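You operate a simulated robot arm through the tools that you are given. There is no shell and no other tool. Be economical: measure what you need, move in short steps, check, and stop when the job is done.

The job below is to be done with a simulated robot arm. You get a single attempt, and the scene is never put back.

Task
Take the green-topped card and leave it on the open end of the green belt. Take the carton with a pocket and leave it on the shelf under the side table. Take the sample box on the wooden table and put it away on the shelf under the side table. Take the large brass weight and put it on the toe plate of the hand truck. Fetch the blue frame and set it on the green belt at the end stop. Take the green tag from the wooden table and leave it on the check card there. Take the green parts tray and leave it on the white layer sheet on the top of the dark desk. Any order will do. Set down upright: large brass weight.

Only the result counts: the job must be done as asked and must still hold three seconds after the hand-in. Knocking over, shifting, dropping, spilling or breaking anything else fails it. Flat cloth is picked up by pressing the open fingertips on it (5 to 10 N) and closing them slowly along it; thin cloth reads only 2 to 8 mm in the jaws.

Robot
A 7-joint arm with a two-finger parallel gripper on a trunk, on a base that drives. Base frame: it is fixed to the floor where the robot stands at the start and does not move with it; the origin is under the middle of the robot, x ahead of it, y to its left, z up; the surface under the hand at the start is at about z = 76. Units: cm, rad, N and s.
Its first joint turns from -2.601 to 2.601 rad. Places, roughly: blue frame (11x8x4 cm) [30, 120, 80]; carton with a pocket [50, 25, 75]; check card [50, 100, 75]; green belt at the end stop (25x19 cm) [-90, -76, 54]; green parts tray [-400, -250, 25]; green tag [25, 150, 75]; green-topped card [100, 0, 75]; large brass weight (5x5x6 cm) [10, 110, 80]; layer sheet [-275, -450, 75]; open end of the green belt (48x19 cm) [-8, -196, 54]; sample box [25, 100, 75]; shelf under the side table [-380, -230, 30]; toe plate of the hand truck [-60, 180, 10]. Payload 3.5 kg.
Tool frame: the origin (TCP) lies between the finger pads and is the grasp point; the fingertips stand 2.3 cm ahead of it; z points along the fingers, y is the line along which they close. The gripper opens to 9.4 cm. The fingers are 3.8 cm wide and 1 cm thick; the gripper's body (5.4 by 9.6 cm) begins 3.9 cm behind the TCP.
Orientation is that of the tool frame in the base frame, as a unit quaternion [w, x, y, z]. With the fingers straight down and closing along the base's y, the tool's x points along the base's -x, its y along +y and its z along -z.

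Tools
- The arm moves only by the tool jog_arm. Its argument "increments" is text: rows parted by semicolons, each of 7 numbers parted by spaces: the turn, a rotation vector about the tool's x, y, z in rad, then the shift along the tool's x, y, z in mm, then the gripper command, from -1 (fully open) to 1 (shut), values between in proportion. In form: wx wy wz tx ty tz fingers; .... A call has 1 to 8 rows; each row shifts and turns the commanded pose from where the row before left it, along the tool's axes as they then stand. Each row takes 0.2 s and may step no farther than 5 cm and 0.15 rad from the row before; otherwise, or with a gripper value out of range, the whole call is refused. Where a pose cannot be reached the arm comes as near as it can. A force on the tool above 40 N (or 10 N above the force at the start of the call, whichever is more), or a blocked arm, ends the call early, and 0.2 s more pass. Each finger travels about 15.3 cm/s and halts on what it meets, pressing with about 22 N; the grip force reading is that of the motor and also rises with nothing between the fingers. The clock runs only during rows and for 0.2 s after the last one: add rows that do not move to give the fingers time. It gives the time, the measured TCP pose, the force on the tool (base axes), the opening and the grip force at its end, in the units of the frame above (readings bear some noise), with the torque about the TCP (base axes, N m) and any sound that the robot's microphone picked up, and new pictures: "pictures" is both (left out), scene, wrist or none.
- Cameras (640 x 400 px; columns grow to the right, rows downward): "scene" is now at [-25.5, 15.88, 125.26]; the picture's right is [-0.39, -0.92, 0.00], its down [-0.66, 0.28, -0.70] and it looks along [0.64, -0.28, -0.71] (base axes); focal length 214 px, centre (320, 200). "wrist" rides on the gripper at [8.6, 1.6, -7.5] in the tool frame; the picture's right is [-0.18, 0.98, 0.00], its down [-0.58, -0.11, -0.81] and it looks along [-0.79, -0.15, 0.59] (tool axes); focal length 243 px, centre (320, 200). There is no depth. A picture from a camera that has moved, and an enlarged one, comes with that camera's place and axes in the base frame and with its lens.
- steer(legs): drives the robot by 1 to 6 legs, each [ahead, left, turn to the left] in cm, cm and rad, along the robot's own axes; the way and the turn of a leg run together, so that a leg with both is an arc; at most 150 cm and 3.142 rad a leg. The arm and the cameras ride along, it lands a little off, and it stops where it bumps. It gives what a move gives, and a new picture of the scene camera.
- aim_head(pan, tilt): turns the head with the scene camera to pan (to the left, within 2.496 rad either way) and tilt (down, from -0.506 to 1.204), counted from straight ahead of the robot. It gives what a move gives, and a new picture of the scene camera.
- enlarge(camera, box): a new picture of the part [left, top, right, bottom] of that camera's present view, enlarged. No time passes.
- sign_off(): hands the job in; it is judged then, once.

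Go step by step. Nothing tells you exact positions but the pictures and the camera data: compare them with the known pose of the tool, close in by small moves and look again before you grip or let go. The budget is 207 turns and 260 pictures, counting those below and the enlarged ones. Unless the task says otherwise, let go and move clear before handing in.

The tools are called after ">>>" as name(argument=value, ...) on one line, values as JSON. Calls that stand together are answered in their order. jog_arm: Moves the arm, as the interface text tells. Its arguments: {"type":"object","properties":{"increments":{"type":"string"},"pictures":{"type":"string","enum":["both","scene","wrist","none"]}},"required":["increments"]} The other tools are called the same way: steer (legs) drives the base; aim_head (pan, tilt) turns the head that bears the scene camera; enlarge (camera, box) takes an enlarged picture of a part of a camera's view; sign_off () hands the job in.

At the start:

```text
t: 0.0
tcp_pos: [11.72, 66.03, 107.57]
ee_rot: [0.0, 0.0, 1.0, 0.004]
contact_force: [0.8, -0.5, 1.4]
wrist_torque: [0.02, 0.02, 0.01]
width: 9.39
finger_force: 0.0
robot x, y, heading: [-0.05, -0.22, 0.005]
head pan, tilt: [-0.405, 0.794]
```

scene: 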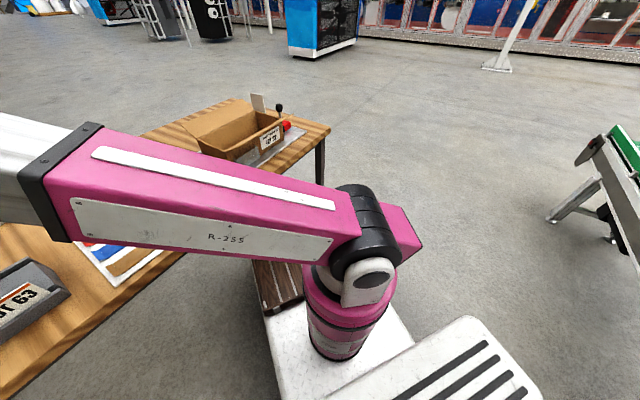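
wrist: 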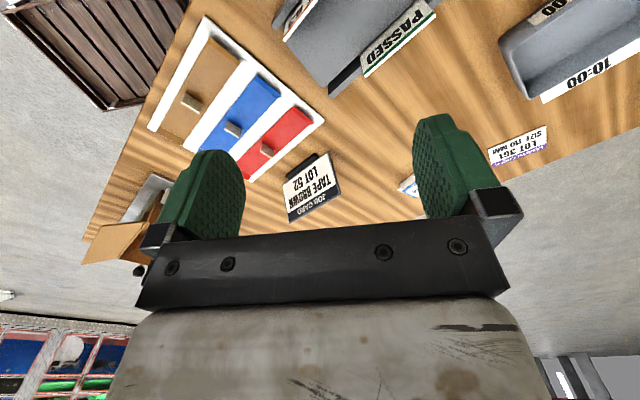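

I see a wooden table to the left with trays and cards; I first look around with the head to locate everything.

>>> aim_head(pan=1.2, tilt=0.6)

>>> aim_head(pan=0.3, tilt=0.7)

>>> aim_head(pan=2.2, tilt=0.5)

>>> aim_head(pan=-1.5, tilt=0.5)

>>> aim_head(pan=-2.4, tilt=0.4)

```text
t: 1.7
tcp_pos: [11.72, 66.21, 107.61]
ee_rot: [0.0, 0.0, 1.0, 0.004]
contact_force: [0.4, 0.6, -0.4]
wrist_torque: [0.02, 0.02, -0.01]
width: 9.38
finger_force: 0.2
robot x, y, heading: [0.12, 0.15, -0.002]
head pan, tilt: [1.201, 0.6]
camera scene: at [-29.73, 27.31, 126.9], right [0.93, -0.36, 0.0], down [-0.2, -0.53, -0.82], along [0.3, 0.77, -0.57], focal length 214 px, centre (320, 200)
```

scene: 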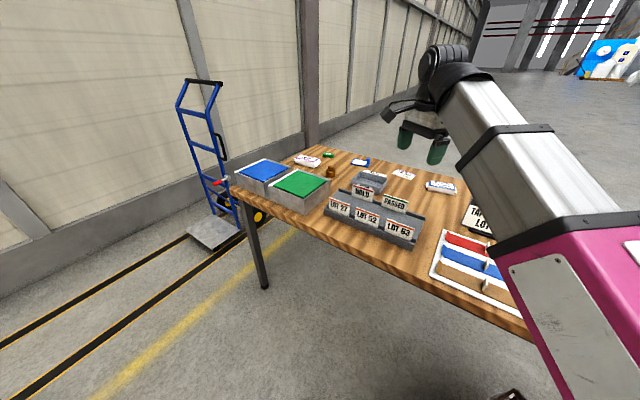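

```text
t: 2.9
tcp_pos: [11.59, 66.18, 107.58]
ee_rot: [0.0, 0.0, 1.0, 0.004]
contact_force: [0.2, 0.1, 0.1]
wrist_torque: [-0.02, 0.01, -0.02]
width: 9.41
finger_force: 0.1
robot x, y, heading: [0.04, -0.23, -0.004]
head pan, tilt: [0.3, 0.7]
camera scene: at [-24.82, 21.59, 126.04], right [0.3, -0.95, 0.0], down [-0.62, -0.19, -0.77], along [0.73, 0.23, -0.64], focal length 214 px, centre (320, 200)
```

scene: 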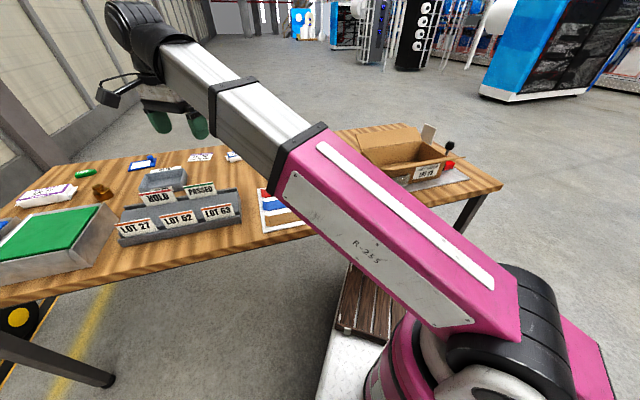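

```text
t: 4.7
tcp_pos: [11.64, 66.04, 107.55]
ee_rot: [0.001, -0.001, 1.0, 0.004]
contact_force: [0.3, 0.5, -0.1]
wrist_torque: [0.0, 0.02, -0.02]
width: 9.39
finger_force: 0.1
robot x, y, heading: [-0.03, -0.08, -0.001]
head pan, tilt: [2.201, 0.499]
camera scene: at [-38.29, 26.42, 127.81], right [0.81, 0.59, 0.0], down [0.28, -0.39, -0.88], along [-0.52, 0.71, -0.48], focal length 214 px, centre (320, 200)
```

scene: 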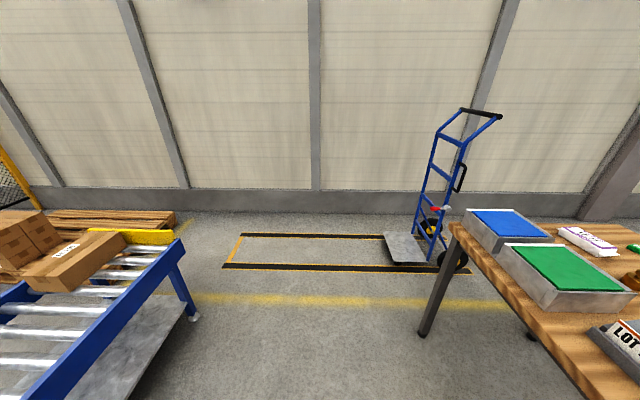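

```text
t: 7.8
tcp_pos: [11.65, 66.22, 107.56]
ee_rot: [0.0, 0.0, 1.0, 0.004]
contact_force: [0.9, 0.2, 0.4]
wrist_torque: [0.02, 0.02, -0.01]
width: 9.39
finger_force: 0.0
robot x, y, heading: [-0.23, 0.02, 0.0]
head pan, tilt: [-1.499, 0.499]
camera scene: at [-32.28, 10.0, 127.81], right [-1.0, -0.07, 0.0], down [-0.03, 0.48, -0.88], along [0.06, -0.88, -0.48], focal length 214 px, centre (320, 200)
```

scene: 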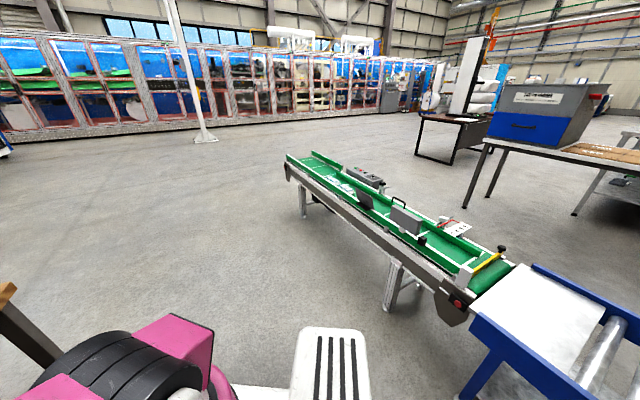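

```text
t: 9.0
tcp_pos: [11.6, 66.07, 107.6]
ee_rot: [0.0, -0.001, 1.0, 0.005]
contact_force: [0.2, 0.3, -0.6]
wrist_torque: [0.02, -0.02, -0.03]
width: 9.43
finger_force: 0.0
robot x, y, heading: [-0.61, -0.28, 0.001]
head pan, tilt: [-2.4, 0.4]
camera scene: at [-39.76, 12.81, 128.73], right [-0.68, 0.74, 0.0], down [0.29, 0.26, -0.92], along [-0.68, -0.62, -0.39], focal length 214 px, centre (320, 200)
```

scene: 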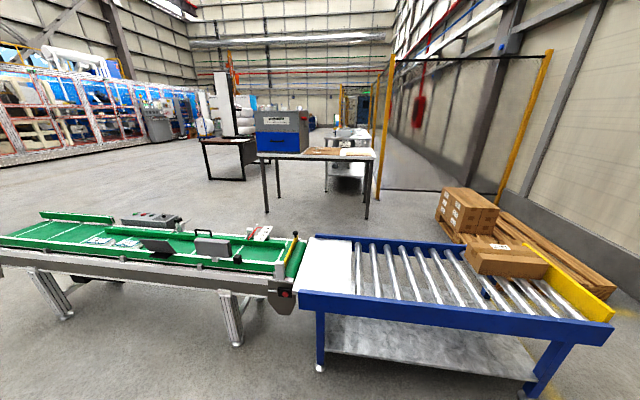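

The table holds most items; I look closer at it.

>>> aim_head(pan=1.0, tilt=0.6)

>>> enlarge(camera="scene", box=[130, 120, 370, 270])

>>> aim_head(pan=-0.1, tilt=0.6)

>>> enlarge(camera="scene", box=[180, 100, 420, 250])

```text
t: 11.9
tcp_pos: [11.71, 66.18, 107.6]
ee_rot: [0.001, 0.0, 1.0, 0.004]
contact_force: [-0.7, 0.4, 0.4]
wrist_torque: [-0.02, 0.02, 0.0]
width: 9.41
finger_force: 0.2
robot x, y, heading: [0.07, -0.07, -0.0]
head pan, tilt: [1.0, 0.6]
camera scene: at [-28.16, 26.51, 126.9], right [0.84, -0.54, 0.0], down [-0.31, -0.48, -0.83], along [0.45, 0.69, -0.56], focal length 214 px, centre (320, 200)
```

scene: 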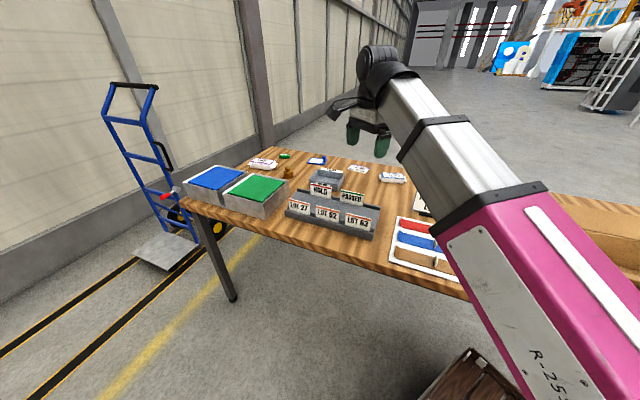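

```text
2.67 times, centred on (250, 195) of scene
camera zoom: at [-28.16, 26.51, 126.9], right [0.84, -0.54, 0.0], down [-0.31, -0.48, -0.83], along [0.45, 0.69, -0.56], focal length 572 px, centre (507, 213)
```

zoom: 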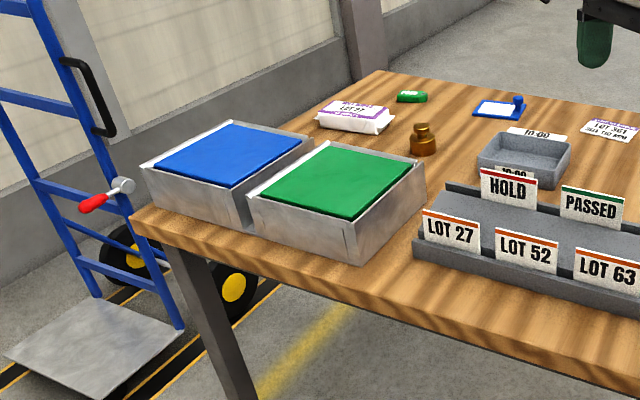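

```text
t: 13.2
tcp_pos: [11.67, 66.14, 107.7]
ee_rot: [0.001, 0.001, 1.0, 0.004]
contact_force: [0.4, 1.4, -0.3]
wrist_torque: [0.02, -0.01, -0.01]
width: 9.42
finger_force: 0.0
robot x, y, heading: [0.05, 0.06, 0.001]
head pan, tilt: [-0.099, 0.6]
camera scene: at [-24.14, 18.2, 126.91], right [-0.1, -1.0, 0.0], down [-0.56, 0.06, -0.83], along [0.82, -0.08, -0.56], focal length 214 px, centre (320, 200)
```

scene: 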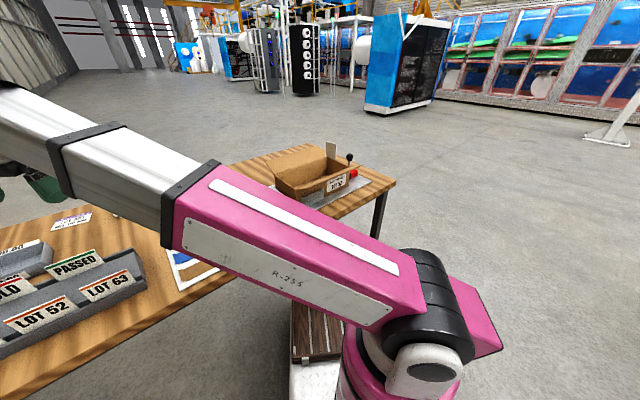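

```text
2.67 times, centred on (300, 175) of scene
camera zoom: at [-24.14, 18.2, 126.91], right [-0.1, -1.0, 0.0], down [-0.56, 0.06, -0.83], along [0.82, -0.08, -0.56], focal length 572 px, centre (373, 267)
```

zoom: 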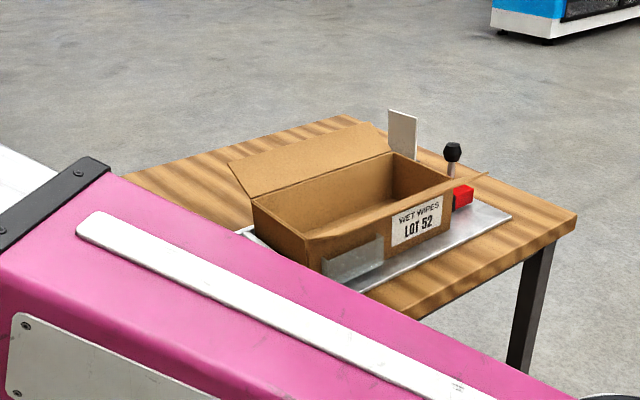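

The carton sits around [66, 13] with a white card standing past it near [88, 0]; the brass weight, blue frame, tag, sample box and check card lie around [11..47, 100..140]. I swing the arm over to look at the carton and card with the wrist camera.

>>> jog_arm(increments="0 0 0 -40 -15 0 -1;0 0 0 -40 -20 0 -1;0 0 0 -40 -25 0 -1;0 0 0 -35 -30 0 -1;0 0 0 -30 -35 0 -1;0 0 0 -30 -35 0 -1;0 0 0 -30 -35 0 -1;0 0 0 -25 -40 0 -1", pictures="none")

>>> jog_arm(increments="0 0 0 -20 -40 0 -1;0 0 0 -20 -40 0 -1;0 0 0 -20 -40 0 -1;0 0 0 -20 -40 0 -1;0 0 0 -20 -40 0 -1;0 0 0 -20 -40 0 -1", pictures="both")

```text
t: 15.0
tcp_pos: [39.12, 43.47, 105.41]
ee_rot: [0.004, 0.0, 1.0, 0.009]
contact_force: [1.0, -0.9, -0.4]
wrist_torque: [-0.01, 0.02, -0.04]
width: 9.39
finger_force: 0.1
out of reach, approached as far as the arm can: row 4, 5, 6, 8
robot x, y, heading: [0.35, -0.06, 0.001]
head pan, tilt: [-0.099, 0.6]
```

```text
t: 16.4
tcp_pos: [51.73, 19.53, 104.02]
ee_rot: [0.003, -0.001, 1.0, 0.004]
contact_force: [0.3, 1.1, -0.1]
wrist_torque: [0.03, 0.02, 0.03]
width: 9.42
finger_force: 0.0
out of reach, approached as far as the arm can: row 1, 2, 4
robot x, y, heading: [0.33, 0.02, 0.005]
head pan, tilt: [-0.099, 0.6]
camera scene: at [-24.15, 18.18, 126.91], right [-0.1, -1.0, 0.0], down [-0.56, 0.06, -0.83], along [0.82, -0.08, -0.56], focal length 214 px, centre (320, 200)
camera wrist: at [42.89, 20.81, 111.45], right [0.18, 0.98, 0.01], down [0.58, -0.12, 0.81], along [0.8, -0.14, -0.59], focal length 243 px, centre (320, 200)
```

scene: 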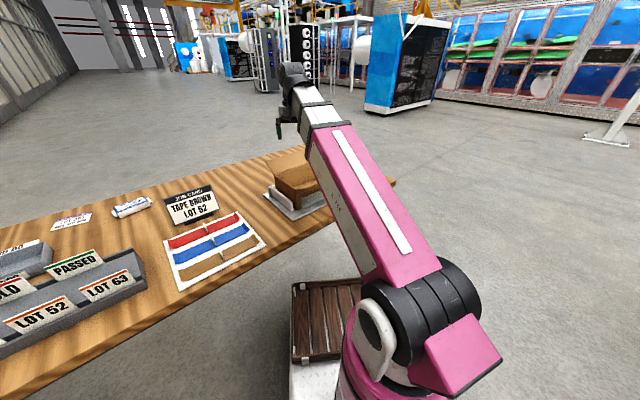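
wrist: 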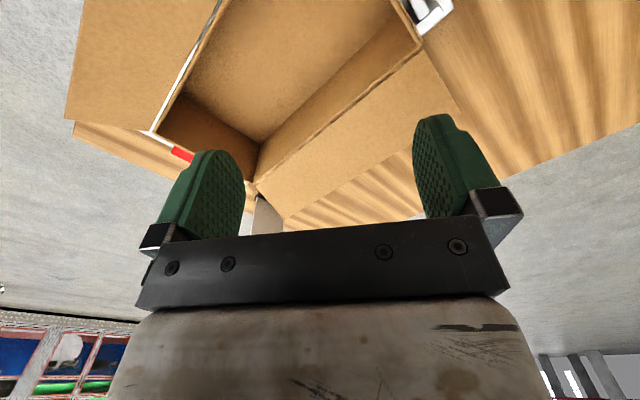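

The carton is an open box with a label; I yaw the hand to see the card behind it.

>>> jog_arm(increments="0 0 0.15 -40 0 0 -1;0 0 0.15 -40 0 0 -1;0 0 0.15 -40 0 0 -1;0 0 0.15 -40 0 0 -1;0 0 0.15 -40 0 0 -1;0 0 0.15 0 0 0 -1;0 0 0.15 0 0 0 -1;0 0 0.15 0 0 0 -1", pictures="both")

```text
t: 18.2
tcp_pos: [70.34, 13.9, 103.93]
ee_rot: [-0.002, 0.565, 0.825, 0.004]
contact_force: [-0.3, -0.3, 0.4]
wrist_torque: [-0.03, 0.02, -0.04]
width: 9.4
finger_force: 0.1
robot x, y, heading: [0.47, -0.19, -0.003]
head pan, tilt: [-0.099, 0.6]
camera scene: at [-24.14, 18.19, 126.91], right [-0.1, -0.99, 0.0], down [-0.56, 0.06, -0.83], along [0.82, -0.08, -0.56], focal length 214 px, centre (320, 200)
camera wrist: at [68.63, 22.3, 111.64], right [0.98, 0.18, 0.0], down [0.11, -0.59, 0.8], along [0.15, -0.79, -0.6], focal length 243 px, centre (320, 200)
```

scene: 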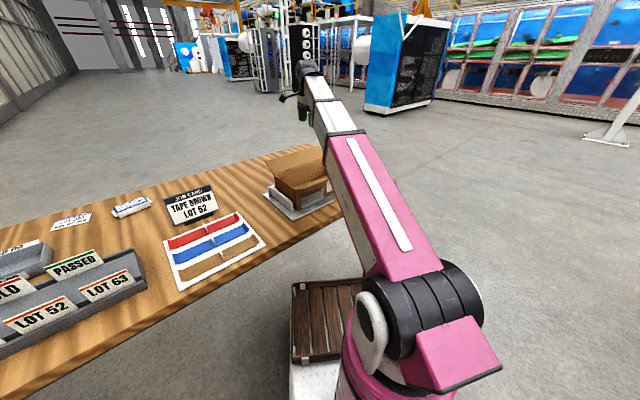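
wrist: 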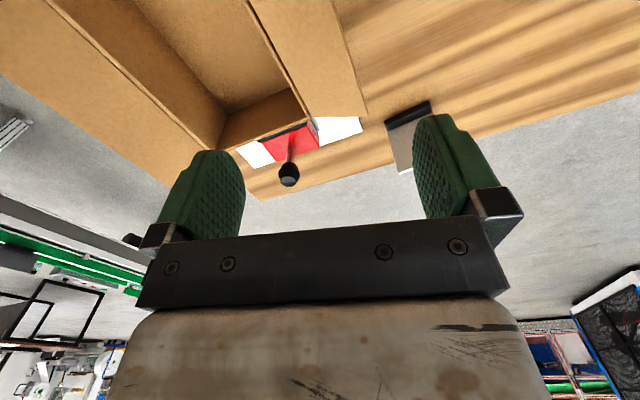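

A card stands in a black holder near [87, 1]; I move beyond it to view its other face.

>>> jog_arm(increments="0 0 0 -10 40 0 -1;0 0 0 -10 40 0 -1;0 0 0.15 -10 40 0 -1;0 0 0.15 -10 40 0 -1;0 0 0.15 0 30 0 -1;0 0 0.15 0 0 0 -1;0 0 0.15 0 0 0 -1;0 0 0.15 0 0 0 -1", pictures="none")

>>> jog_arm(increments="0 0 0.15 0 0 0 -1;0 0 0.15 0 0 0 -1;0 0 0.15 0 0 0 -1", pictures="wrist")

```text
t: 20.0
tcp_pos: [89.97, 15.56, 104.06]
ee_rot: [-0.002, 0.868, 0.497, 0.003]
contact_force: [-0.5, -1.2, -0.1]
wrist_torque: [-0.03, -0.02, -0.01]
width: 9.41
finger_force: 0.1
robot x, y, heading: [0.09, 0.25, 0.001]
head pan, tilt: [-0.099, 0.6]
```

```text
t: 20.8
tcp_pos: [89.76, 15.71, 104.03]
ee_rot: [-0.003, 0.957, 0.291, 0.003]
contact_force: [0.0, 0.7, 0.3]
wrist_torque: [-0.02, 0.0, -0.02]
width: 9.41
finger_force: 0.1
robot x, y, heading: [0.03, 0.05, 0.001]
head pan, tilt: [-0.099, 0.6]
camera wrist: at [97.7, 18.83, 111.71], right [0.39, -0.92, -0.01], down [-0.55, -0.24, 0.8], along [-0.74, -0.31, -0.6], focal length 243 px, centre (320, 200)
```

wrist: 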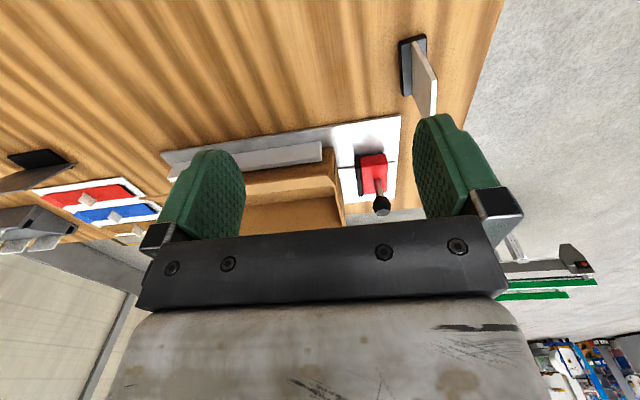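

>>> enlarge(camera="wrist", box=[320, 20, 480, 120])

>>> enlarge(camera="wrist", box=[140, 100, 440, 290])

```text
4.00 times, centred on (400, 70) of wrist
camera zoom: at [97.7, 18.83, 111.71], right [0.39, -0.92, -0.01], down [-0.55, -0.24, 0.8], along [-0.74, -0.31, -0.6], focal length 970 px, centre (0, 720)
```

zoom: 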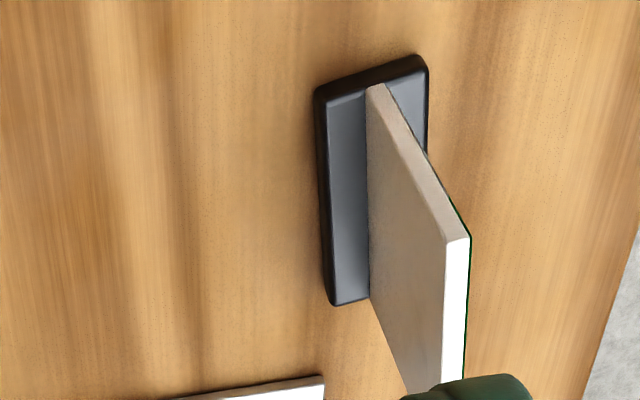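

```text
2.11 times, centred on (290, 195) of wrist
camera zoom: at [97.7, 18.83, 111.71], right [0.39, -0.92, -0.01], down [-0.55, -0.24, 0.8], along [-0.74, -0.31, -0.6], focal length 511 px, centre (383, 210)
```

zoom: 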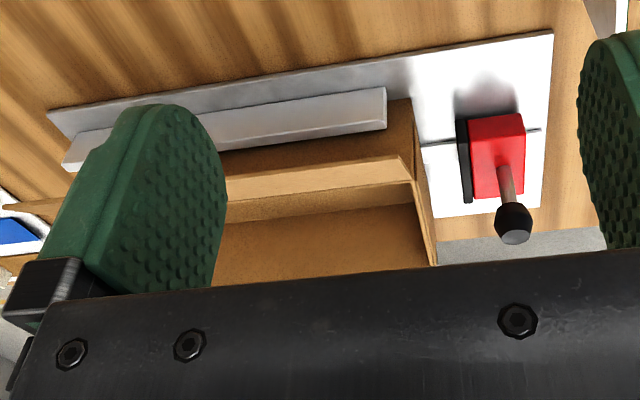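

The card's printed face points to -y and shows a green edge. I drive right to see that face with the head camera.

>>> steer(legs=[[0, -75, 0]])

>>> aim_head(pan=0.4, tilt=0.5)

>>> enlarge(camera="scene", box=[240, 100, 480, 250])

```text
t: 24.9
tcp_pos: [90.04, -57.5, 104.15]
ee_rot: [-0.003, 0.954, 0.299, 0.002]
contact_force: [0.1, 0.1, 0.5]
wrist_torque: [-0.01, -0.03, -0.01]
width: 9.4
finger_force: 0.0
robot x, y, heading: [0.57, -74.67, 0.014]
head pan, tilt: [-0.099, 0.6]
camera scene: at [-23.88, -56.54, 126.91], right [-0.09, -1.0, 0.0], down [-0.56, 0.05, -0.83], along [0.82, -0.07, -0.56], focal length 214 px, centre (320, 200)
```

scene: 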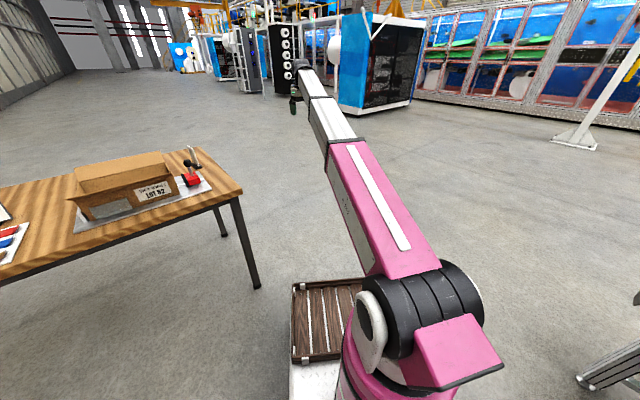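

```text
t: 25.8
tcp_pos: [89.97, -57.6, 104.14]
ee_rot: [-0.004, 0.954, 0.298, 0.003]
contact_force: [-0.6, 0.2, -0.9]
wrist_torque: [0.02, 0.0, 0.01]
width: 9.4
finger_force: 0.1
robot x, y, heading: [0.22, -74.52, 0.015]
head pan, tilt: [0.4, 0.499]
camera scene: at [-24.35, -52.14, 127.81], right [0.4, -0.92, 0.0], down [-0.44, -0.19, -0.88], along [0.8, 0.35, -0.48], focal length 214 px, centre (320, 200)
```

scene: 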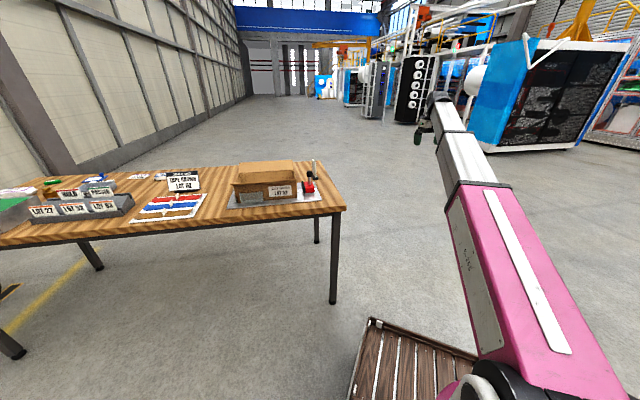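

```text
2.67 times, centred on (360, 175) of scene
camera zoom: at [-24.35, -52.14, 127.81], right [0.4, -0.92, 0.0], down [-0.44, -0.19, -0.88], along [0.8, 0.35, -0.48], focal length 572 px, centre (213, 267)
```

zoom: 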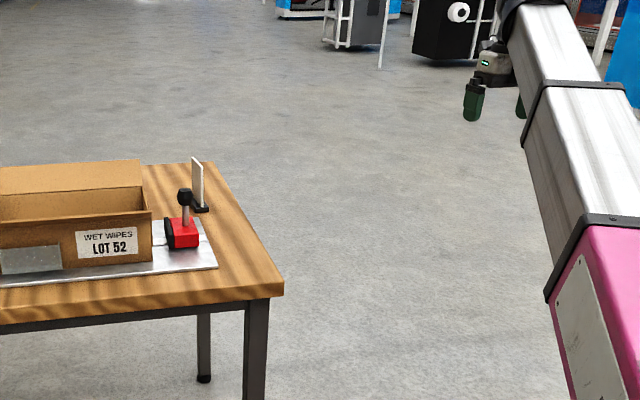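

I still see the card edge-on; I drive ahead past the table's right end to view its face.

>>> steer(legs=[[50, -40, 0]])

>>> aim_head(pan=0.9, tilt=0.5)

>>> enlarge(camera="scene", box=[200, 120, 440, 270])

```text
t: 29.4
tcp_pos: [141.06, -98.04, 104.09]
ee_rot: [-0.004, 0.955, 0.296, 0.003]
contact_force: [0.2, 0.1, -0.2]
wrist_torque: [-0.01, 0.01, 0.03]
width: 9.4
finger_force: 0.0
robot x, y, heading: [51.41, -114.26, 0.005]
head pan, tilt: [0.4, 0.499]
camera scene: at [26.69, -91.86, 127.82], right [0.4, -0.92, 0.0], down [-0.44, -0.19, -0.88], along [0.81, 0.35, -0.48], focal length 214 px, centre (320, 200)
```

scene: 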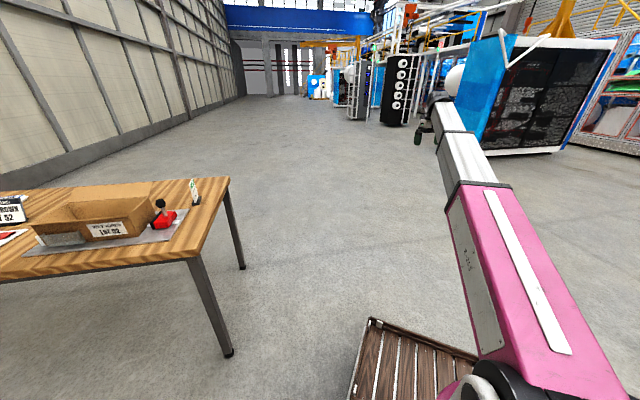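

```text
t: 30.3
tcp_pos: [141.09, -98.01, 104.14]
ee_rot: [-0.003, 0.955, 0.295, 0.003]
contact_force: [-0.8, 0.5, 0.4]
wrist_torque: [0.03, 0.0, 0.0]
width: 9.41
finger_force: 0.1
robot x, y, heading: [51.31, -114.2, 0.006]
head pan, tilt: [0.901, 0.499]
camera scene: at [23.94, -88.29, 127.82], right [0.79, -0.62, 0.0], down [-0.29, -0.38, -0.88], along [0.54, 0.69, -0.48], focal length 214 px, centre (320, 200)
```

scene: 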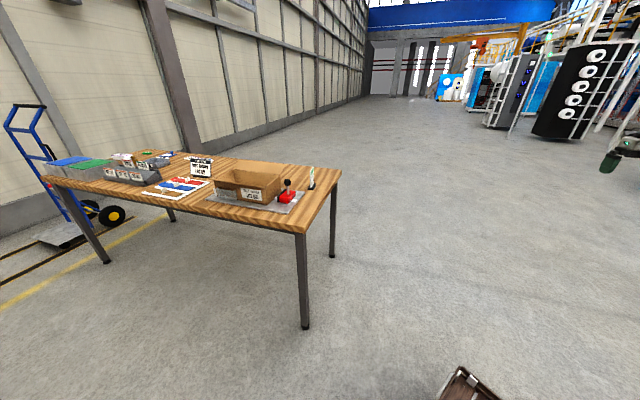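

```text
2.67 times, centred on (320, 195) of scene
camera zoom: at [23.94, -88.29, 127.82], right [0.79, -0.62, 0.0], down [-0.29, -0.38, -0.88], along [0.54, 0.69, -0.48], focal length 572 px, centre (320, 213)
```

zoom: 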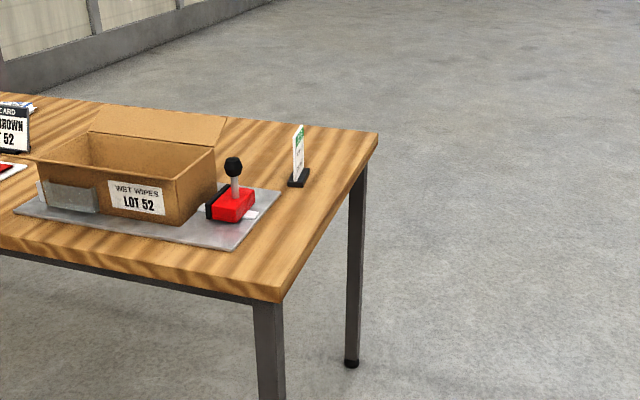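

That is the green-topped card in a black stand at about [88, 0.7], aligned with the table; my tool's closing axis already matches its normal. I drive nearer and swing the hand over it.

>>> steer(legs=[[19, 39, 0]])

>>> aim_head(pan=1.2, tilt=0.6)

```text
t: 32.9
tcp_pos: [159.84, -60.24, 104.25]
ee_rot: [-0.004, 0.956, 0.293, 0.003]
contact_force: [0.3, -0.5, 0.0]
wrist_torque: [-0.02, 0.0, -0.01]
width: 9.39
finger_force: 0.0
robot x, y, heading: [70.08, -75.78, -0.003]
head pan, tilt: [0.901, 0.499]
camera scene: at [42.75, -49.65, 127.82], right [0.78, -0.62, 0.0], down [-0.3, -0.38, -0.88], along [0.54, 0.69, -0.48], focal length 214 px, centre (320, 200)
```

scene: 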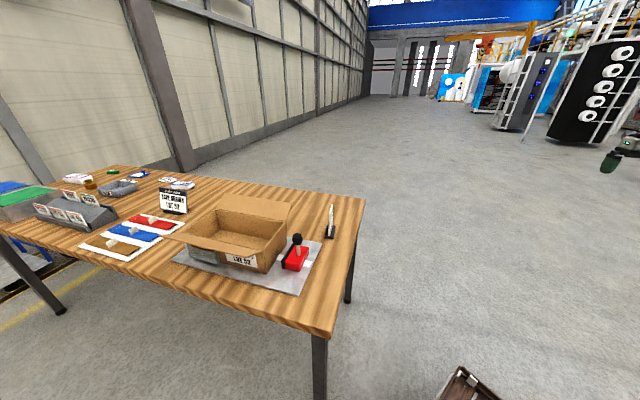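

```text
t: 33.7
tcp_pos: [159.84, -60.23, 104.18]
ee_rot: [-0.003, 0.956, 0.292, 0.003]
contact_force: [-0.6, 0.9, 0.6]
wrist_torque: [0.03, -0.01, 0.02]
width: 9.38
finger_force: 0.0
robot x, y, heading: [70.28, -75.73, 0.001]
head pan, tilt: [1.201, 0.6]
camera scene: at [40.3, -48.55, 126.91], right [0.93, -0.36, 0.0], down [-0.2, -0.53, -0.83], along [0.3, 0.77, -0.56], focal length 214 px, centre (320, 200)
```

scene: 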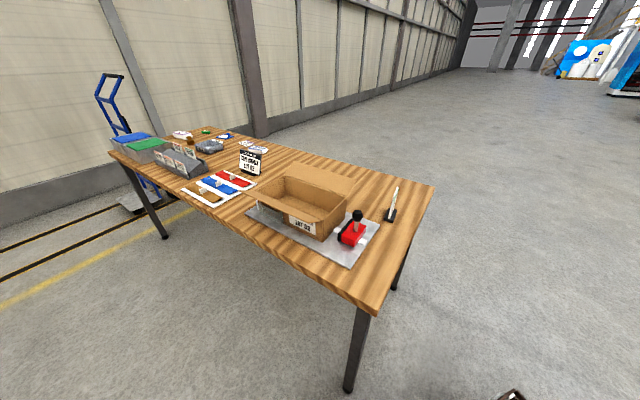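

>>> jog_arm(increments="0 0 0 5.7 -49 0 -1;0 0 0 5.7 -49 0 -1;0 0 0 5.7 -49 0 -1;0 0 0 5.7 -49 0 -1;0 0 0 5.7 -49 0 -1;0 0 0 5.7 -49 0 -1;0 0 0 -9.3 -47.6 0 -1;0 0 0 -9.3 -47.6 0 -1", pictures="none")

>>> jog_arm(increments="0 0 0 -9.3 -47.6 0 -1;0 0 0 -9.3 -47.6 0 -1;0 0 0 -9.3 -47.6 0 -1;0 0 0 -9.3 -47.6 0 -1;0 0 0 -9.3 -47.6 0 -1;0 0 0 -28 -34.6 0 -1;0 0 0 -28 -34.6 0 -1;0 0 0 -28 -34.6 0 -1", pictures="both")

```text
t: 35.5
tcp_pos: [142.12, -31.7, 104.23]
ee_rot: [0.0, 0.948, 0.318, 0.003]
contact_force: [0.5, 0.6, 0.2]
wrist_torque: [0.01, -0.02, 0.0]
width: 9.41
finger_force: 0.1
out of reach, approached as far as the arm can: row 7, 8
robot x, y, heading: [70.03, -75.96, 0.005]
head pan, tilt: [1.201, 0.6]
```

```text
t: 37.3
tcp_pos: [124.43, -33.15, 104.4]
ee_rot: [0.008, 0.931, 0.364, 0.004]
contact_force: [-0.6, -0.4, -0.1]
wrist_torque: [0.0, -0.01, 0.02]
width: 9.4
finger_force: 0.0
out of reach, approached as far as the arm can: row 1, 2, 3, 4, 5, 6, 7, 8
robot x, y, heading: [69.69, -75.86, 0.0]
head pan, tilt: [1.201, 0.6]
camera scene: at [40.29, -48.54, 126.91], right [0.93, -0.36, 0.0], down [-0.2, -0.53, -0.83], along [0.3, 0.77, -0.56], focal length 214 px, centre (320, 200)
camera wrist: at [131.64, -28.55, 112.02], right [0.53, -0.85, 0.02], down [-0.51, -0.31, 0.8], along [-0.68, -0.43, -0.6], focal length 243 px, centre (320, 200)
```

scene: 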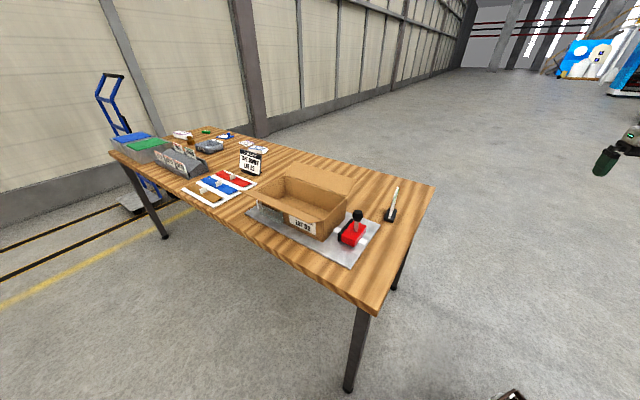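
wrist: 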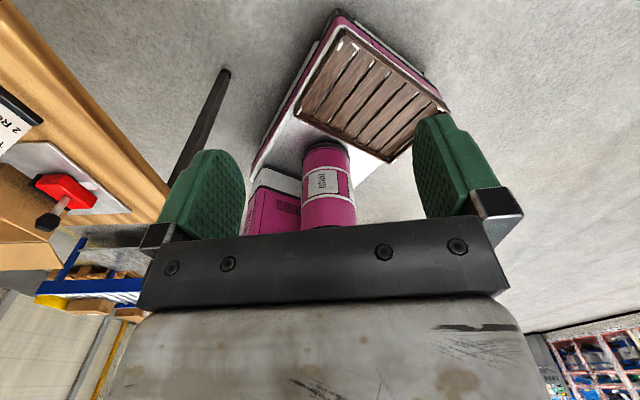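

The wrist hit its limit, so I turn the hand back half a turn (closing axis the same) before going over the card.

>>> jog_arm(increments="0 0 -0.149 0 0 0 -1;0 0 -0.149 0 0 0 -1;0 0 -0.149 0 0 0 -1;0 0 -0.149 0 0 0 -1;0 0 -0.149 0 0 0 -1;0 0 -0.149 0 0 0 -1;0 0 -0.149 0 0 0 -1;0 0 -0.149 0 0 0 -1", pictures="none")

>>> jog_arm(increments="0 0 -0.149 0 0 0 -1;0 0 -0.149 0 0 0 -1;0 0 -0.149 0 0 0 -1;0 0 -0.149 0 0 0 -1;0 0 -0.149 0 0 0 -1;0 0 -0.149 0 0 0 -1;0 0 -0.149 0 0 0 -1;0 0 -0.149 0 0 0 -1", pictures="none")

>>> jog_arm(increments="0 0 -0.149 0 0 0 -1;0 0 -0.149 0 0 0 -1;0 0 -0.149 0 0 0 -1;0 0 -0.149 0 0 0 -1;0 0 0 0 0 0 -1", pictures="none")

```text
t: 39.1
tcp_pos: [124.29, -33.21, 104.36]
ee_rot: [0.005, 0.582, 0.813, 0.0]
contact_force: [-1.2, -0.7, -0.3]
wrist_torque: [0.0, 0.02, 0.02]
width: 9.37
finger_force: 0.0
robot x, y, heading: [69.99, -75.76, -0.001]
head pan, tilt: [1.201, 0.6]
```

```text
t: 40.9
tcp_pos: [124.23, -33.39, 104.47]
ee_rot: [0.005, 0.025, 1.0, -0.003]
contact_force: [1.3, 0.6, -0.3]
wrist_torque: [0.02, -0.02, 0.01]
width: 9.42
finger_force: 0.1
robot x, y, heading: [70.47, -75.63, -0.001]
head pan, tilt: [1.201, 0.6]
```

```text
t: 42.0
tcp_pos: [124.51, -33.21, 104.43]
ee_rot: [0.008, -0.262, 0.965, -0.002]
contact_force: [0.3, 0.3, -0.9]
wrist_torque: [0.02, 0.04, 0.02]
width: 9.39
finger_force: 0.1
robot x, y, heading: [69.81, -75.81, -0.002]
head pan, tilt: [1.201, 0.6]
stopped in row 5: the force on the tool passed its limit at 46 N (the readings are from after the stop); the commanded pose is now the measured one
```

>>> jog_arm(increments="0 0 0 14.3 47.6 0 -1;0 0 0 14.3 47.6 0 -1;0 0 0 14.3 47.6 0 -1;0 0 0 14.3 47.6 0 -1;0 0 0 14.3 47.6 0 -1;0 0 0 14.3 47.6 0 -1;0 0 0 14.3 47.6 0 -1;0 0 0 14.3 47.6 0 -1", pictures="none")

>>> jog_arm(increments="0 0 -0.08 14.3 47.6 0 -1;0 0 0 -10 47.6 0 -1", pictures="both")

```text
t: 43.8
tcp_pos: [95.09, -6.27, 103.93]
ee_rot: [0.008, -0.262, 0.965, -0.002]
contact_force: [-0.2, -0.7, -0.7]
wrist_torque: [-0.03, 0.02, 0.0]
width: 9.4
finger_force: 0.1
robot x, y, heading: [69.79, -75.8, -0.0]
head pan, tilt: [1.201, 0.6]
```

```text
t: 44.4
tcp_pos: [89.62, 1.9, 104.09]
ee_rot: [0.008, -0.302, 0.953, -0.003]
contact_force: [-0.1, 0.1, -0.3]
wrist_torque: [0.0, 0.02, 0.02]
width: 9.37
finger_force: 0.0
robot x, y, heading: [70.05, -75.94, -0.003]
head pan, tilt: [1.201, 0.6]
camera scene: at [40.3, -48.53, 126.9], right [0.93, -0.36, 0.0], down [-0.2, -0.53, -0.83], along [0.3, 0.77, -0.56], focal length 214 px, centre (320, 200)
camera wrist: at [81.41, -1.91, 111.48], right [-0.41, 0.91, -0.01], down [0.53, 0.24, 0.81], along [0.74, 0.33, -0.58], focal length 243 px, centre (320, 200)
```

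scene: 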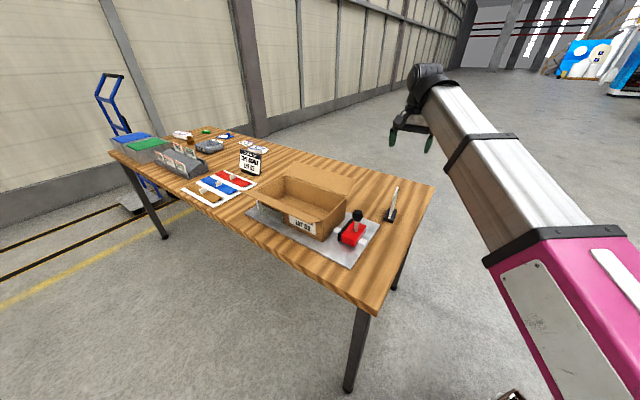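
wrist: 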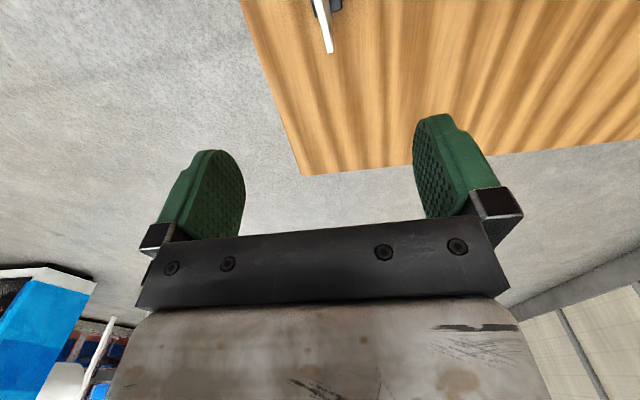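

The card stands at ~40° with its centre near [87.7, 0.75], top at about z 87.5. I centre over it, descend part way and look.

>>> jog_arm(increments="0 0 -0.08 22 1 0 -1;0 0 0 0 0 40 -1;0 0 0 0 0 40 -1;0 0 0 0 0 40 -1;0 0 0 0 0 0 -1", pictures="both")

>>> enlarge(camera="scene", box=[340, 100, 500, 240])

```text
t: 45.6
tcp_pos: [87.97, 0.39, 91.8]
ee_rot: [0.007, -0.339, 0.941, -0.003]
contact_force: [0.8, 0.3, -0.9]
wrist_torque: [0.0, -0.01, -0.02]
width: 9.42
finger_force: 0.1
robot x, y, heading: [70.06, -75.67, 0.001]
head pan, tilt: [1.201, 0.6]
camera scene: at [40.29, -48.54, 126.9], right [0.93, -0.36, 0.0], down [-0.2, -0.53, -0.83], along [0.3, 0.77, -0.56], focal length 214 px, centre (320, 200)
camera wrist: at [80.01, -4.12, 99.17], right [-0.49, 0.87, -0.01], down [0.5, 0.29, 0.81], along [0.71, 0.39, -0.58], focal length 243 px, centre (320, 200)
```

scene: 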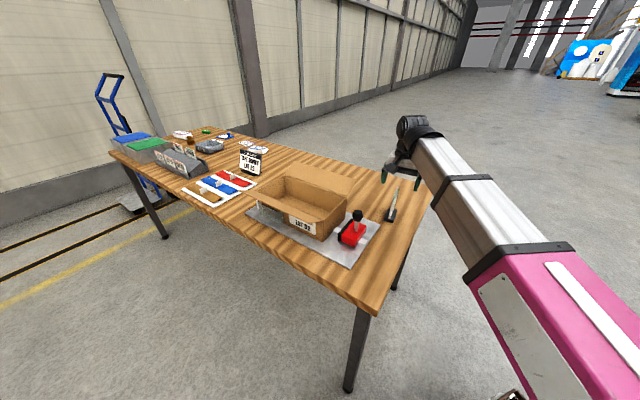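
wrist: 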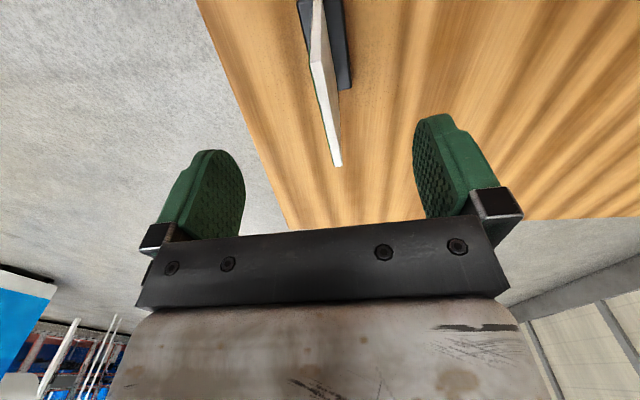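

```text
2.86 times, centred on (420, 170) of scene
camera zoom: at [40.29, -48.54, 126.9], right [0.93, -0.36, 0.0], down [-0.2, -0.53, -0.83], along [0.3, 0.77, -0.56], focal length 613 px, centre (34, 286)
```

zoom: 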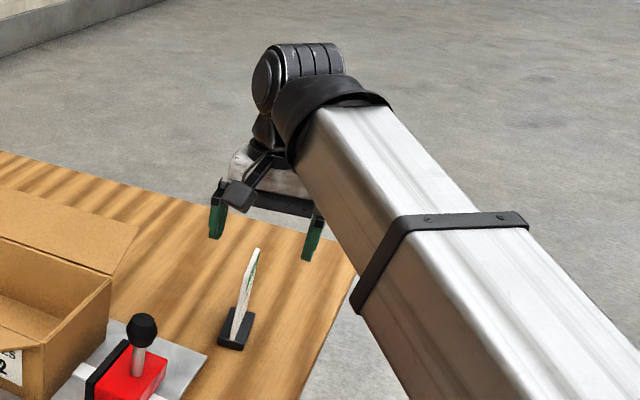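

Card lies between the fingers, centre [87.5, 0.5]. I descend and grip.

>>> jog_arm(increments="0 0 0 3 3 35 -1;0 0 0 0 0 35 -1;0 0 0 0 0 0 -1;0 0 0 0 0 0 0;0 0 0 0 0 0 1;0 0 0 0 0 0 1;0 0 0 0 0 0 1;0 0 0 0 0 0 1", pictures="both")

```text
t: 47.4
tcp_pos: [87.81, 0.46, 84.93]
ee_rot: [0.008, -0.34, 0.94, -0.003]
contact_force: [0.6, -0.2, 0.5]
wrist_torque: [-0.01, 0.01, 0.02]
width: 0.58
finger_force: 22.2
robot x, y, heading: [69.8, -75.9, 0.0]
head pan, tilt: [1.201, 0.6]
camera scene: at [40.29, -48.54, 126.9], right [0.93, -0.36, 0.0], down [-0.2, -0.53, -0.83], along [0.3, 0.77, -0.56], focal length 214 px, centre (320, 200)
camera wrist: at [79.8, -4.05, 92.32], right [-0.49, 0.87, -0.01], down [0.5, 0.29, 0.81], along [0.71, 0.39, -0.58], focal length 243 px, centre (320, 200)
```

scene: 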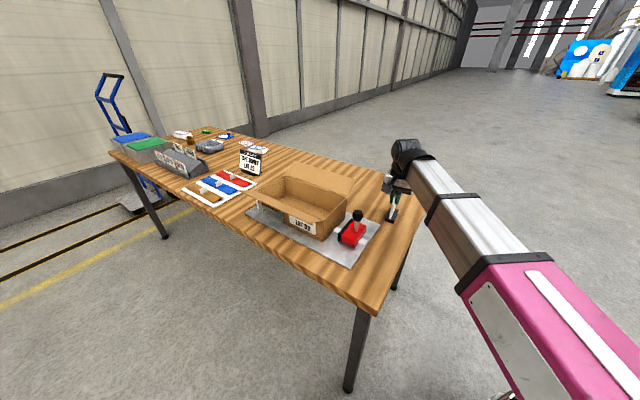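
wrist: 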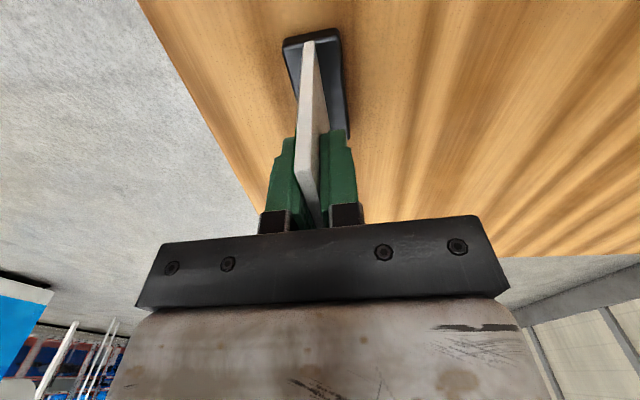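

Gripped at 0.58 cm. I lift straight up to 104.

>>> jog_arm(increments="0 0 0 0 0 -20 1;0 0 0 0 0 -30 1;0 0 0 0 0 -40 1;0 0 0 0 0 -40 1;0 0 0 0 0 -40 1;0 0 0 0 0 -40 1", pictures="both")

```text
t: 48.8
tcp_pos: [87.42, 0.56, 105.85]
ee_rot: [0.008, -0.339, 0.941, -0.003]
contact_force: [0.2, -0.6, -1.2]
wrist_torque: [-0.02, 0.03, -0.04]
width: 0.59
finger_force: 22.1
robot x, y, heading: [70.08, -75.71, 0.001]
head pan, tilt: [1.201, 0.6]
camera scene: at [40.29, -48.54, 126.9], right [0.93, -0.36, 0.0], down [-0.2, -0.53, -0.83], along [0.3, 0.77, -0.56], focal length 214 px, centre (320, 200)
camera wrist: at [79.47, -3.99, 113.32], right [-0.49, 0.87, -0.01], down [0.5, 0.29, 0.81], along [0.71, 0.39, -0.58], focal length 243 px, centre (320, 200)
```

scene: 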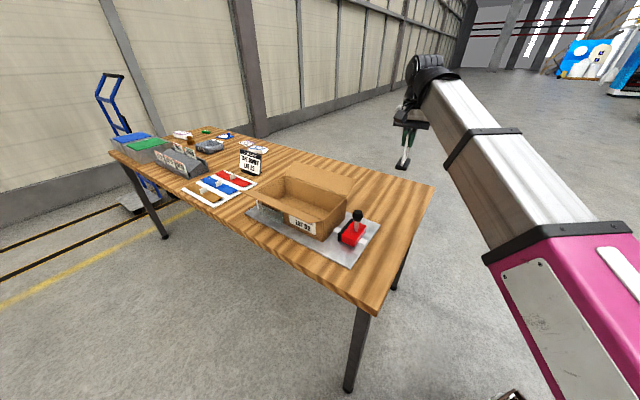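
wrist: 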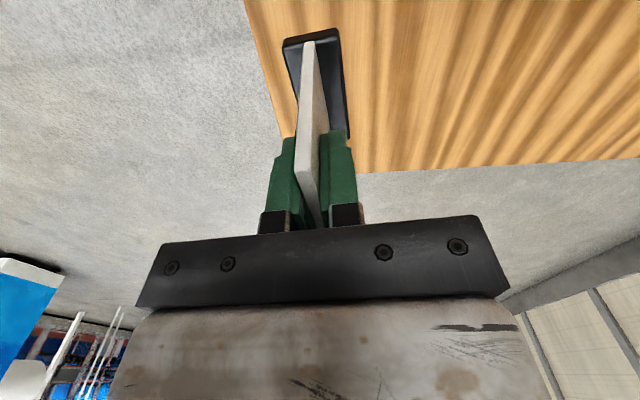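

The card comes up with its stand. I drive to beside the belt's open end, keeping the arm as is and turning so it points at the belt.

>>> steer(legs=[[-20, -80, 0], [0, 0, 2.39]])

>>> aim_head(pan=1.2, tilt=0.7)

```text
t: 58.9
tcp_pos: [-12.24, -201.96, 105.83]
ee_rot: [-0.005, 1.0, -0.012, -0.006]
contact_force: [-0.1, -0.4, -0.3]
wrist_torque: [0.01, -0.02, -0.02]
width: 0.58
finger_force: 22.1
robot x, y, heading: [51.16, -156.05, 2.43]
head pan, tilt: [1.201, 0.6]
camera scene: at [55.65, -195.97, 126.9], right [-0.47, 0.89, 0.0], down [0.5, 0.26, -0.83], along [-0.73, -0.38, -0.56], focal length 214 px, centre (320, 200)
```

scene: 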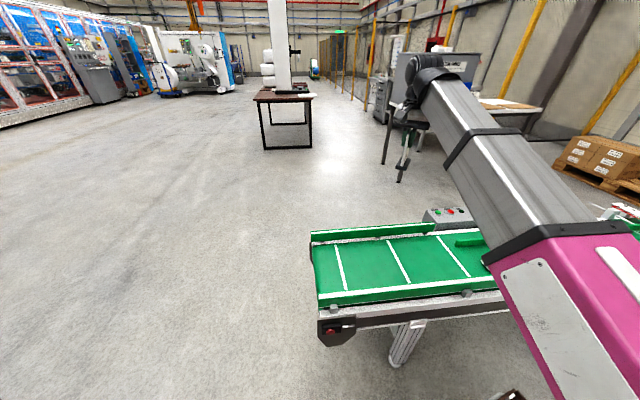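

```text
t: 59.5
tcp_pos: [-12.23, -202.05, 105.88]
ee_rot: [-0.004, 1.0, -0.012, -0.005]
contact_force: [0.4, 0.6, -0.7]
wrist_torque: [0.01, -0.01, -0.02]
width: 0.56
finger_force: 22.1
robot x, y, heading: [50.96, -156.13, 2.428]
head pan, tilt: [1.201, 0.7]
camera scene: at [55.95, -195.81, 126.04], right [-0.47, 0.89, 0.0], down [0.57, 0.3, -0.77], along [-0.68, -0.36, -0.64], focal length 214 px, centre (320, 200)
```

scene: 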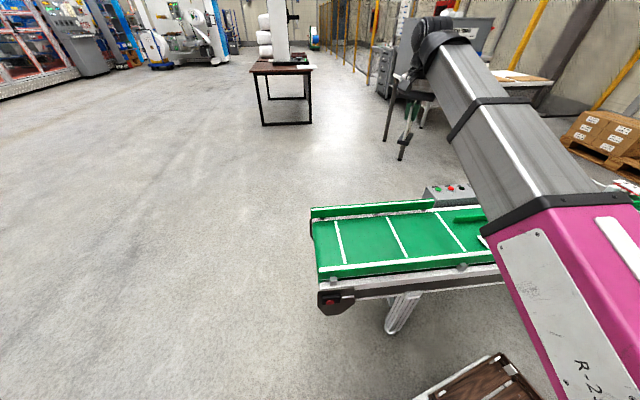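

The belt surface centre at the open end is about [-9, -197.5]. I shift over it, descend partway and check.

>>> jog_arm(increments="0 0 0 18 -22 0 1;0 0 0 18 -22 0 1;0 0 0 0 0 45 1;0 0 0 0 0 45 1;0 0 0 0 0 45 1;0 0 0 0 0 45 1;0 0 0 0 0 45 1;0 0 0 0 0 45 1", pictures="both")

>>> enlarge(camera="scene", box=[300, 120, 540, 270])

```text
t: 61.4
tcp_pos: [-8.79, -197.19, 78.65]
ee_rot: [-0.005, 1.0, -0.011, -0.006]
contact_force: [0.0, -0.1, -1.2]
wrist_torque: [0.01, 0.0, 0.0]
width: 0.6
finger_force: 22.0
robot x, y, heading: [51.2, -155.81, 2.425]
head pan, tilt: [1.201, 0.7]
camera scene: at [55.95, -195.81, 126.04], right [-0.47, 0.89, 0.0], down [0.57, 0.3, -0.76], along [-0.68, -0.36, -0.64], focal length 214 px, centre (320, 200)
camera wrist: at [-0.22, -199.32, 86.09], right [-0.21, -0.98, -0.01], down [-0.57, 0.12, 0.81], along [-0.8, 0.17, -0.58], focal length 243 px, centre (320, 200)
```

scene: 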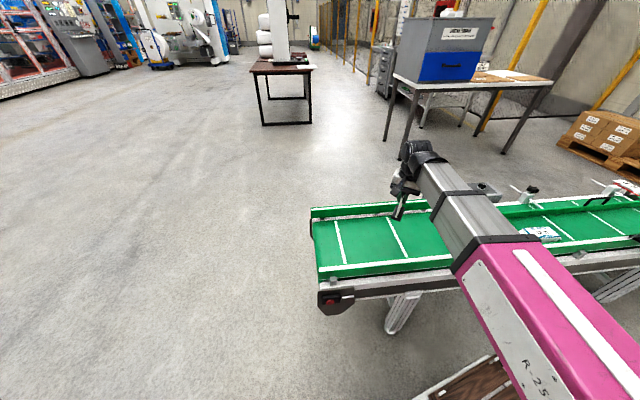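
wrist: 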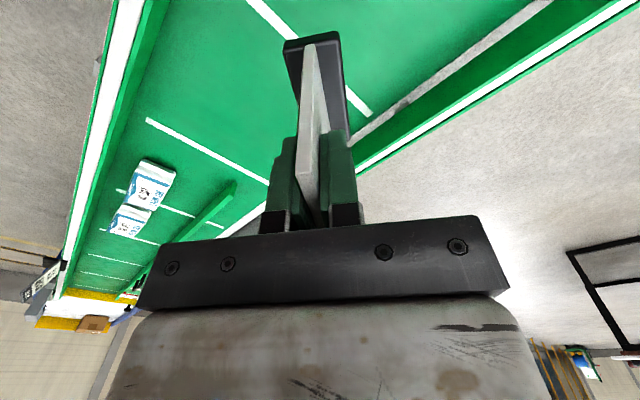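

```text
2.67 times, centred on (420, 195) of scene
camera zoom: at [55.95, -195.81, 126.04], right [-0.47, 0.89, 0.0], down [0.57, 0.3, -0.76], along [-0.68, -0.36, -0.64], focal length 572 px, centre (53, 213)
```

zoom: 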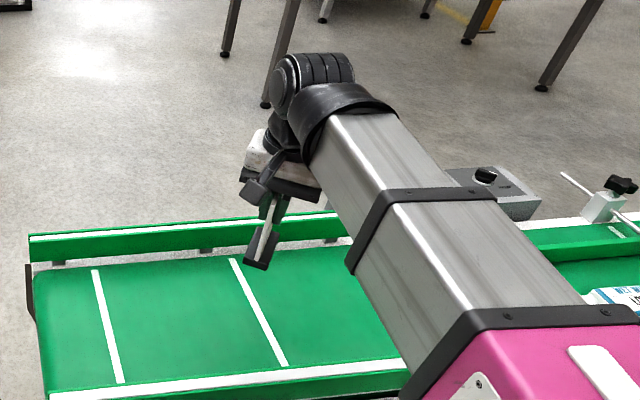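

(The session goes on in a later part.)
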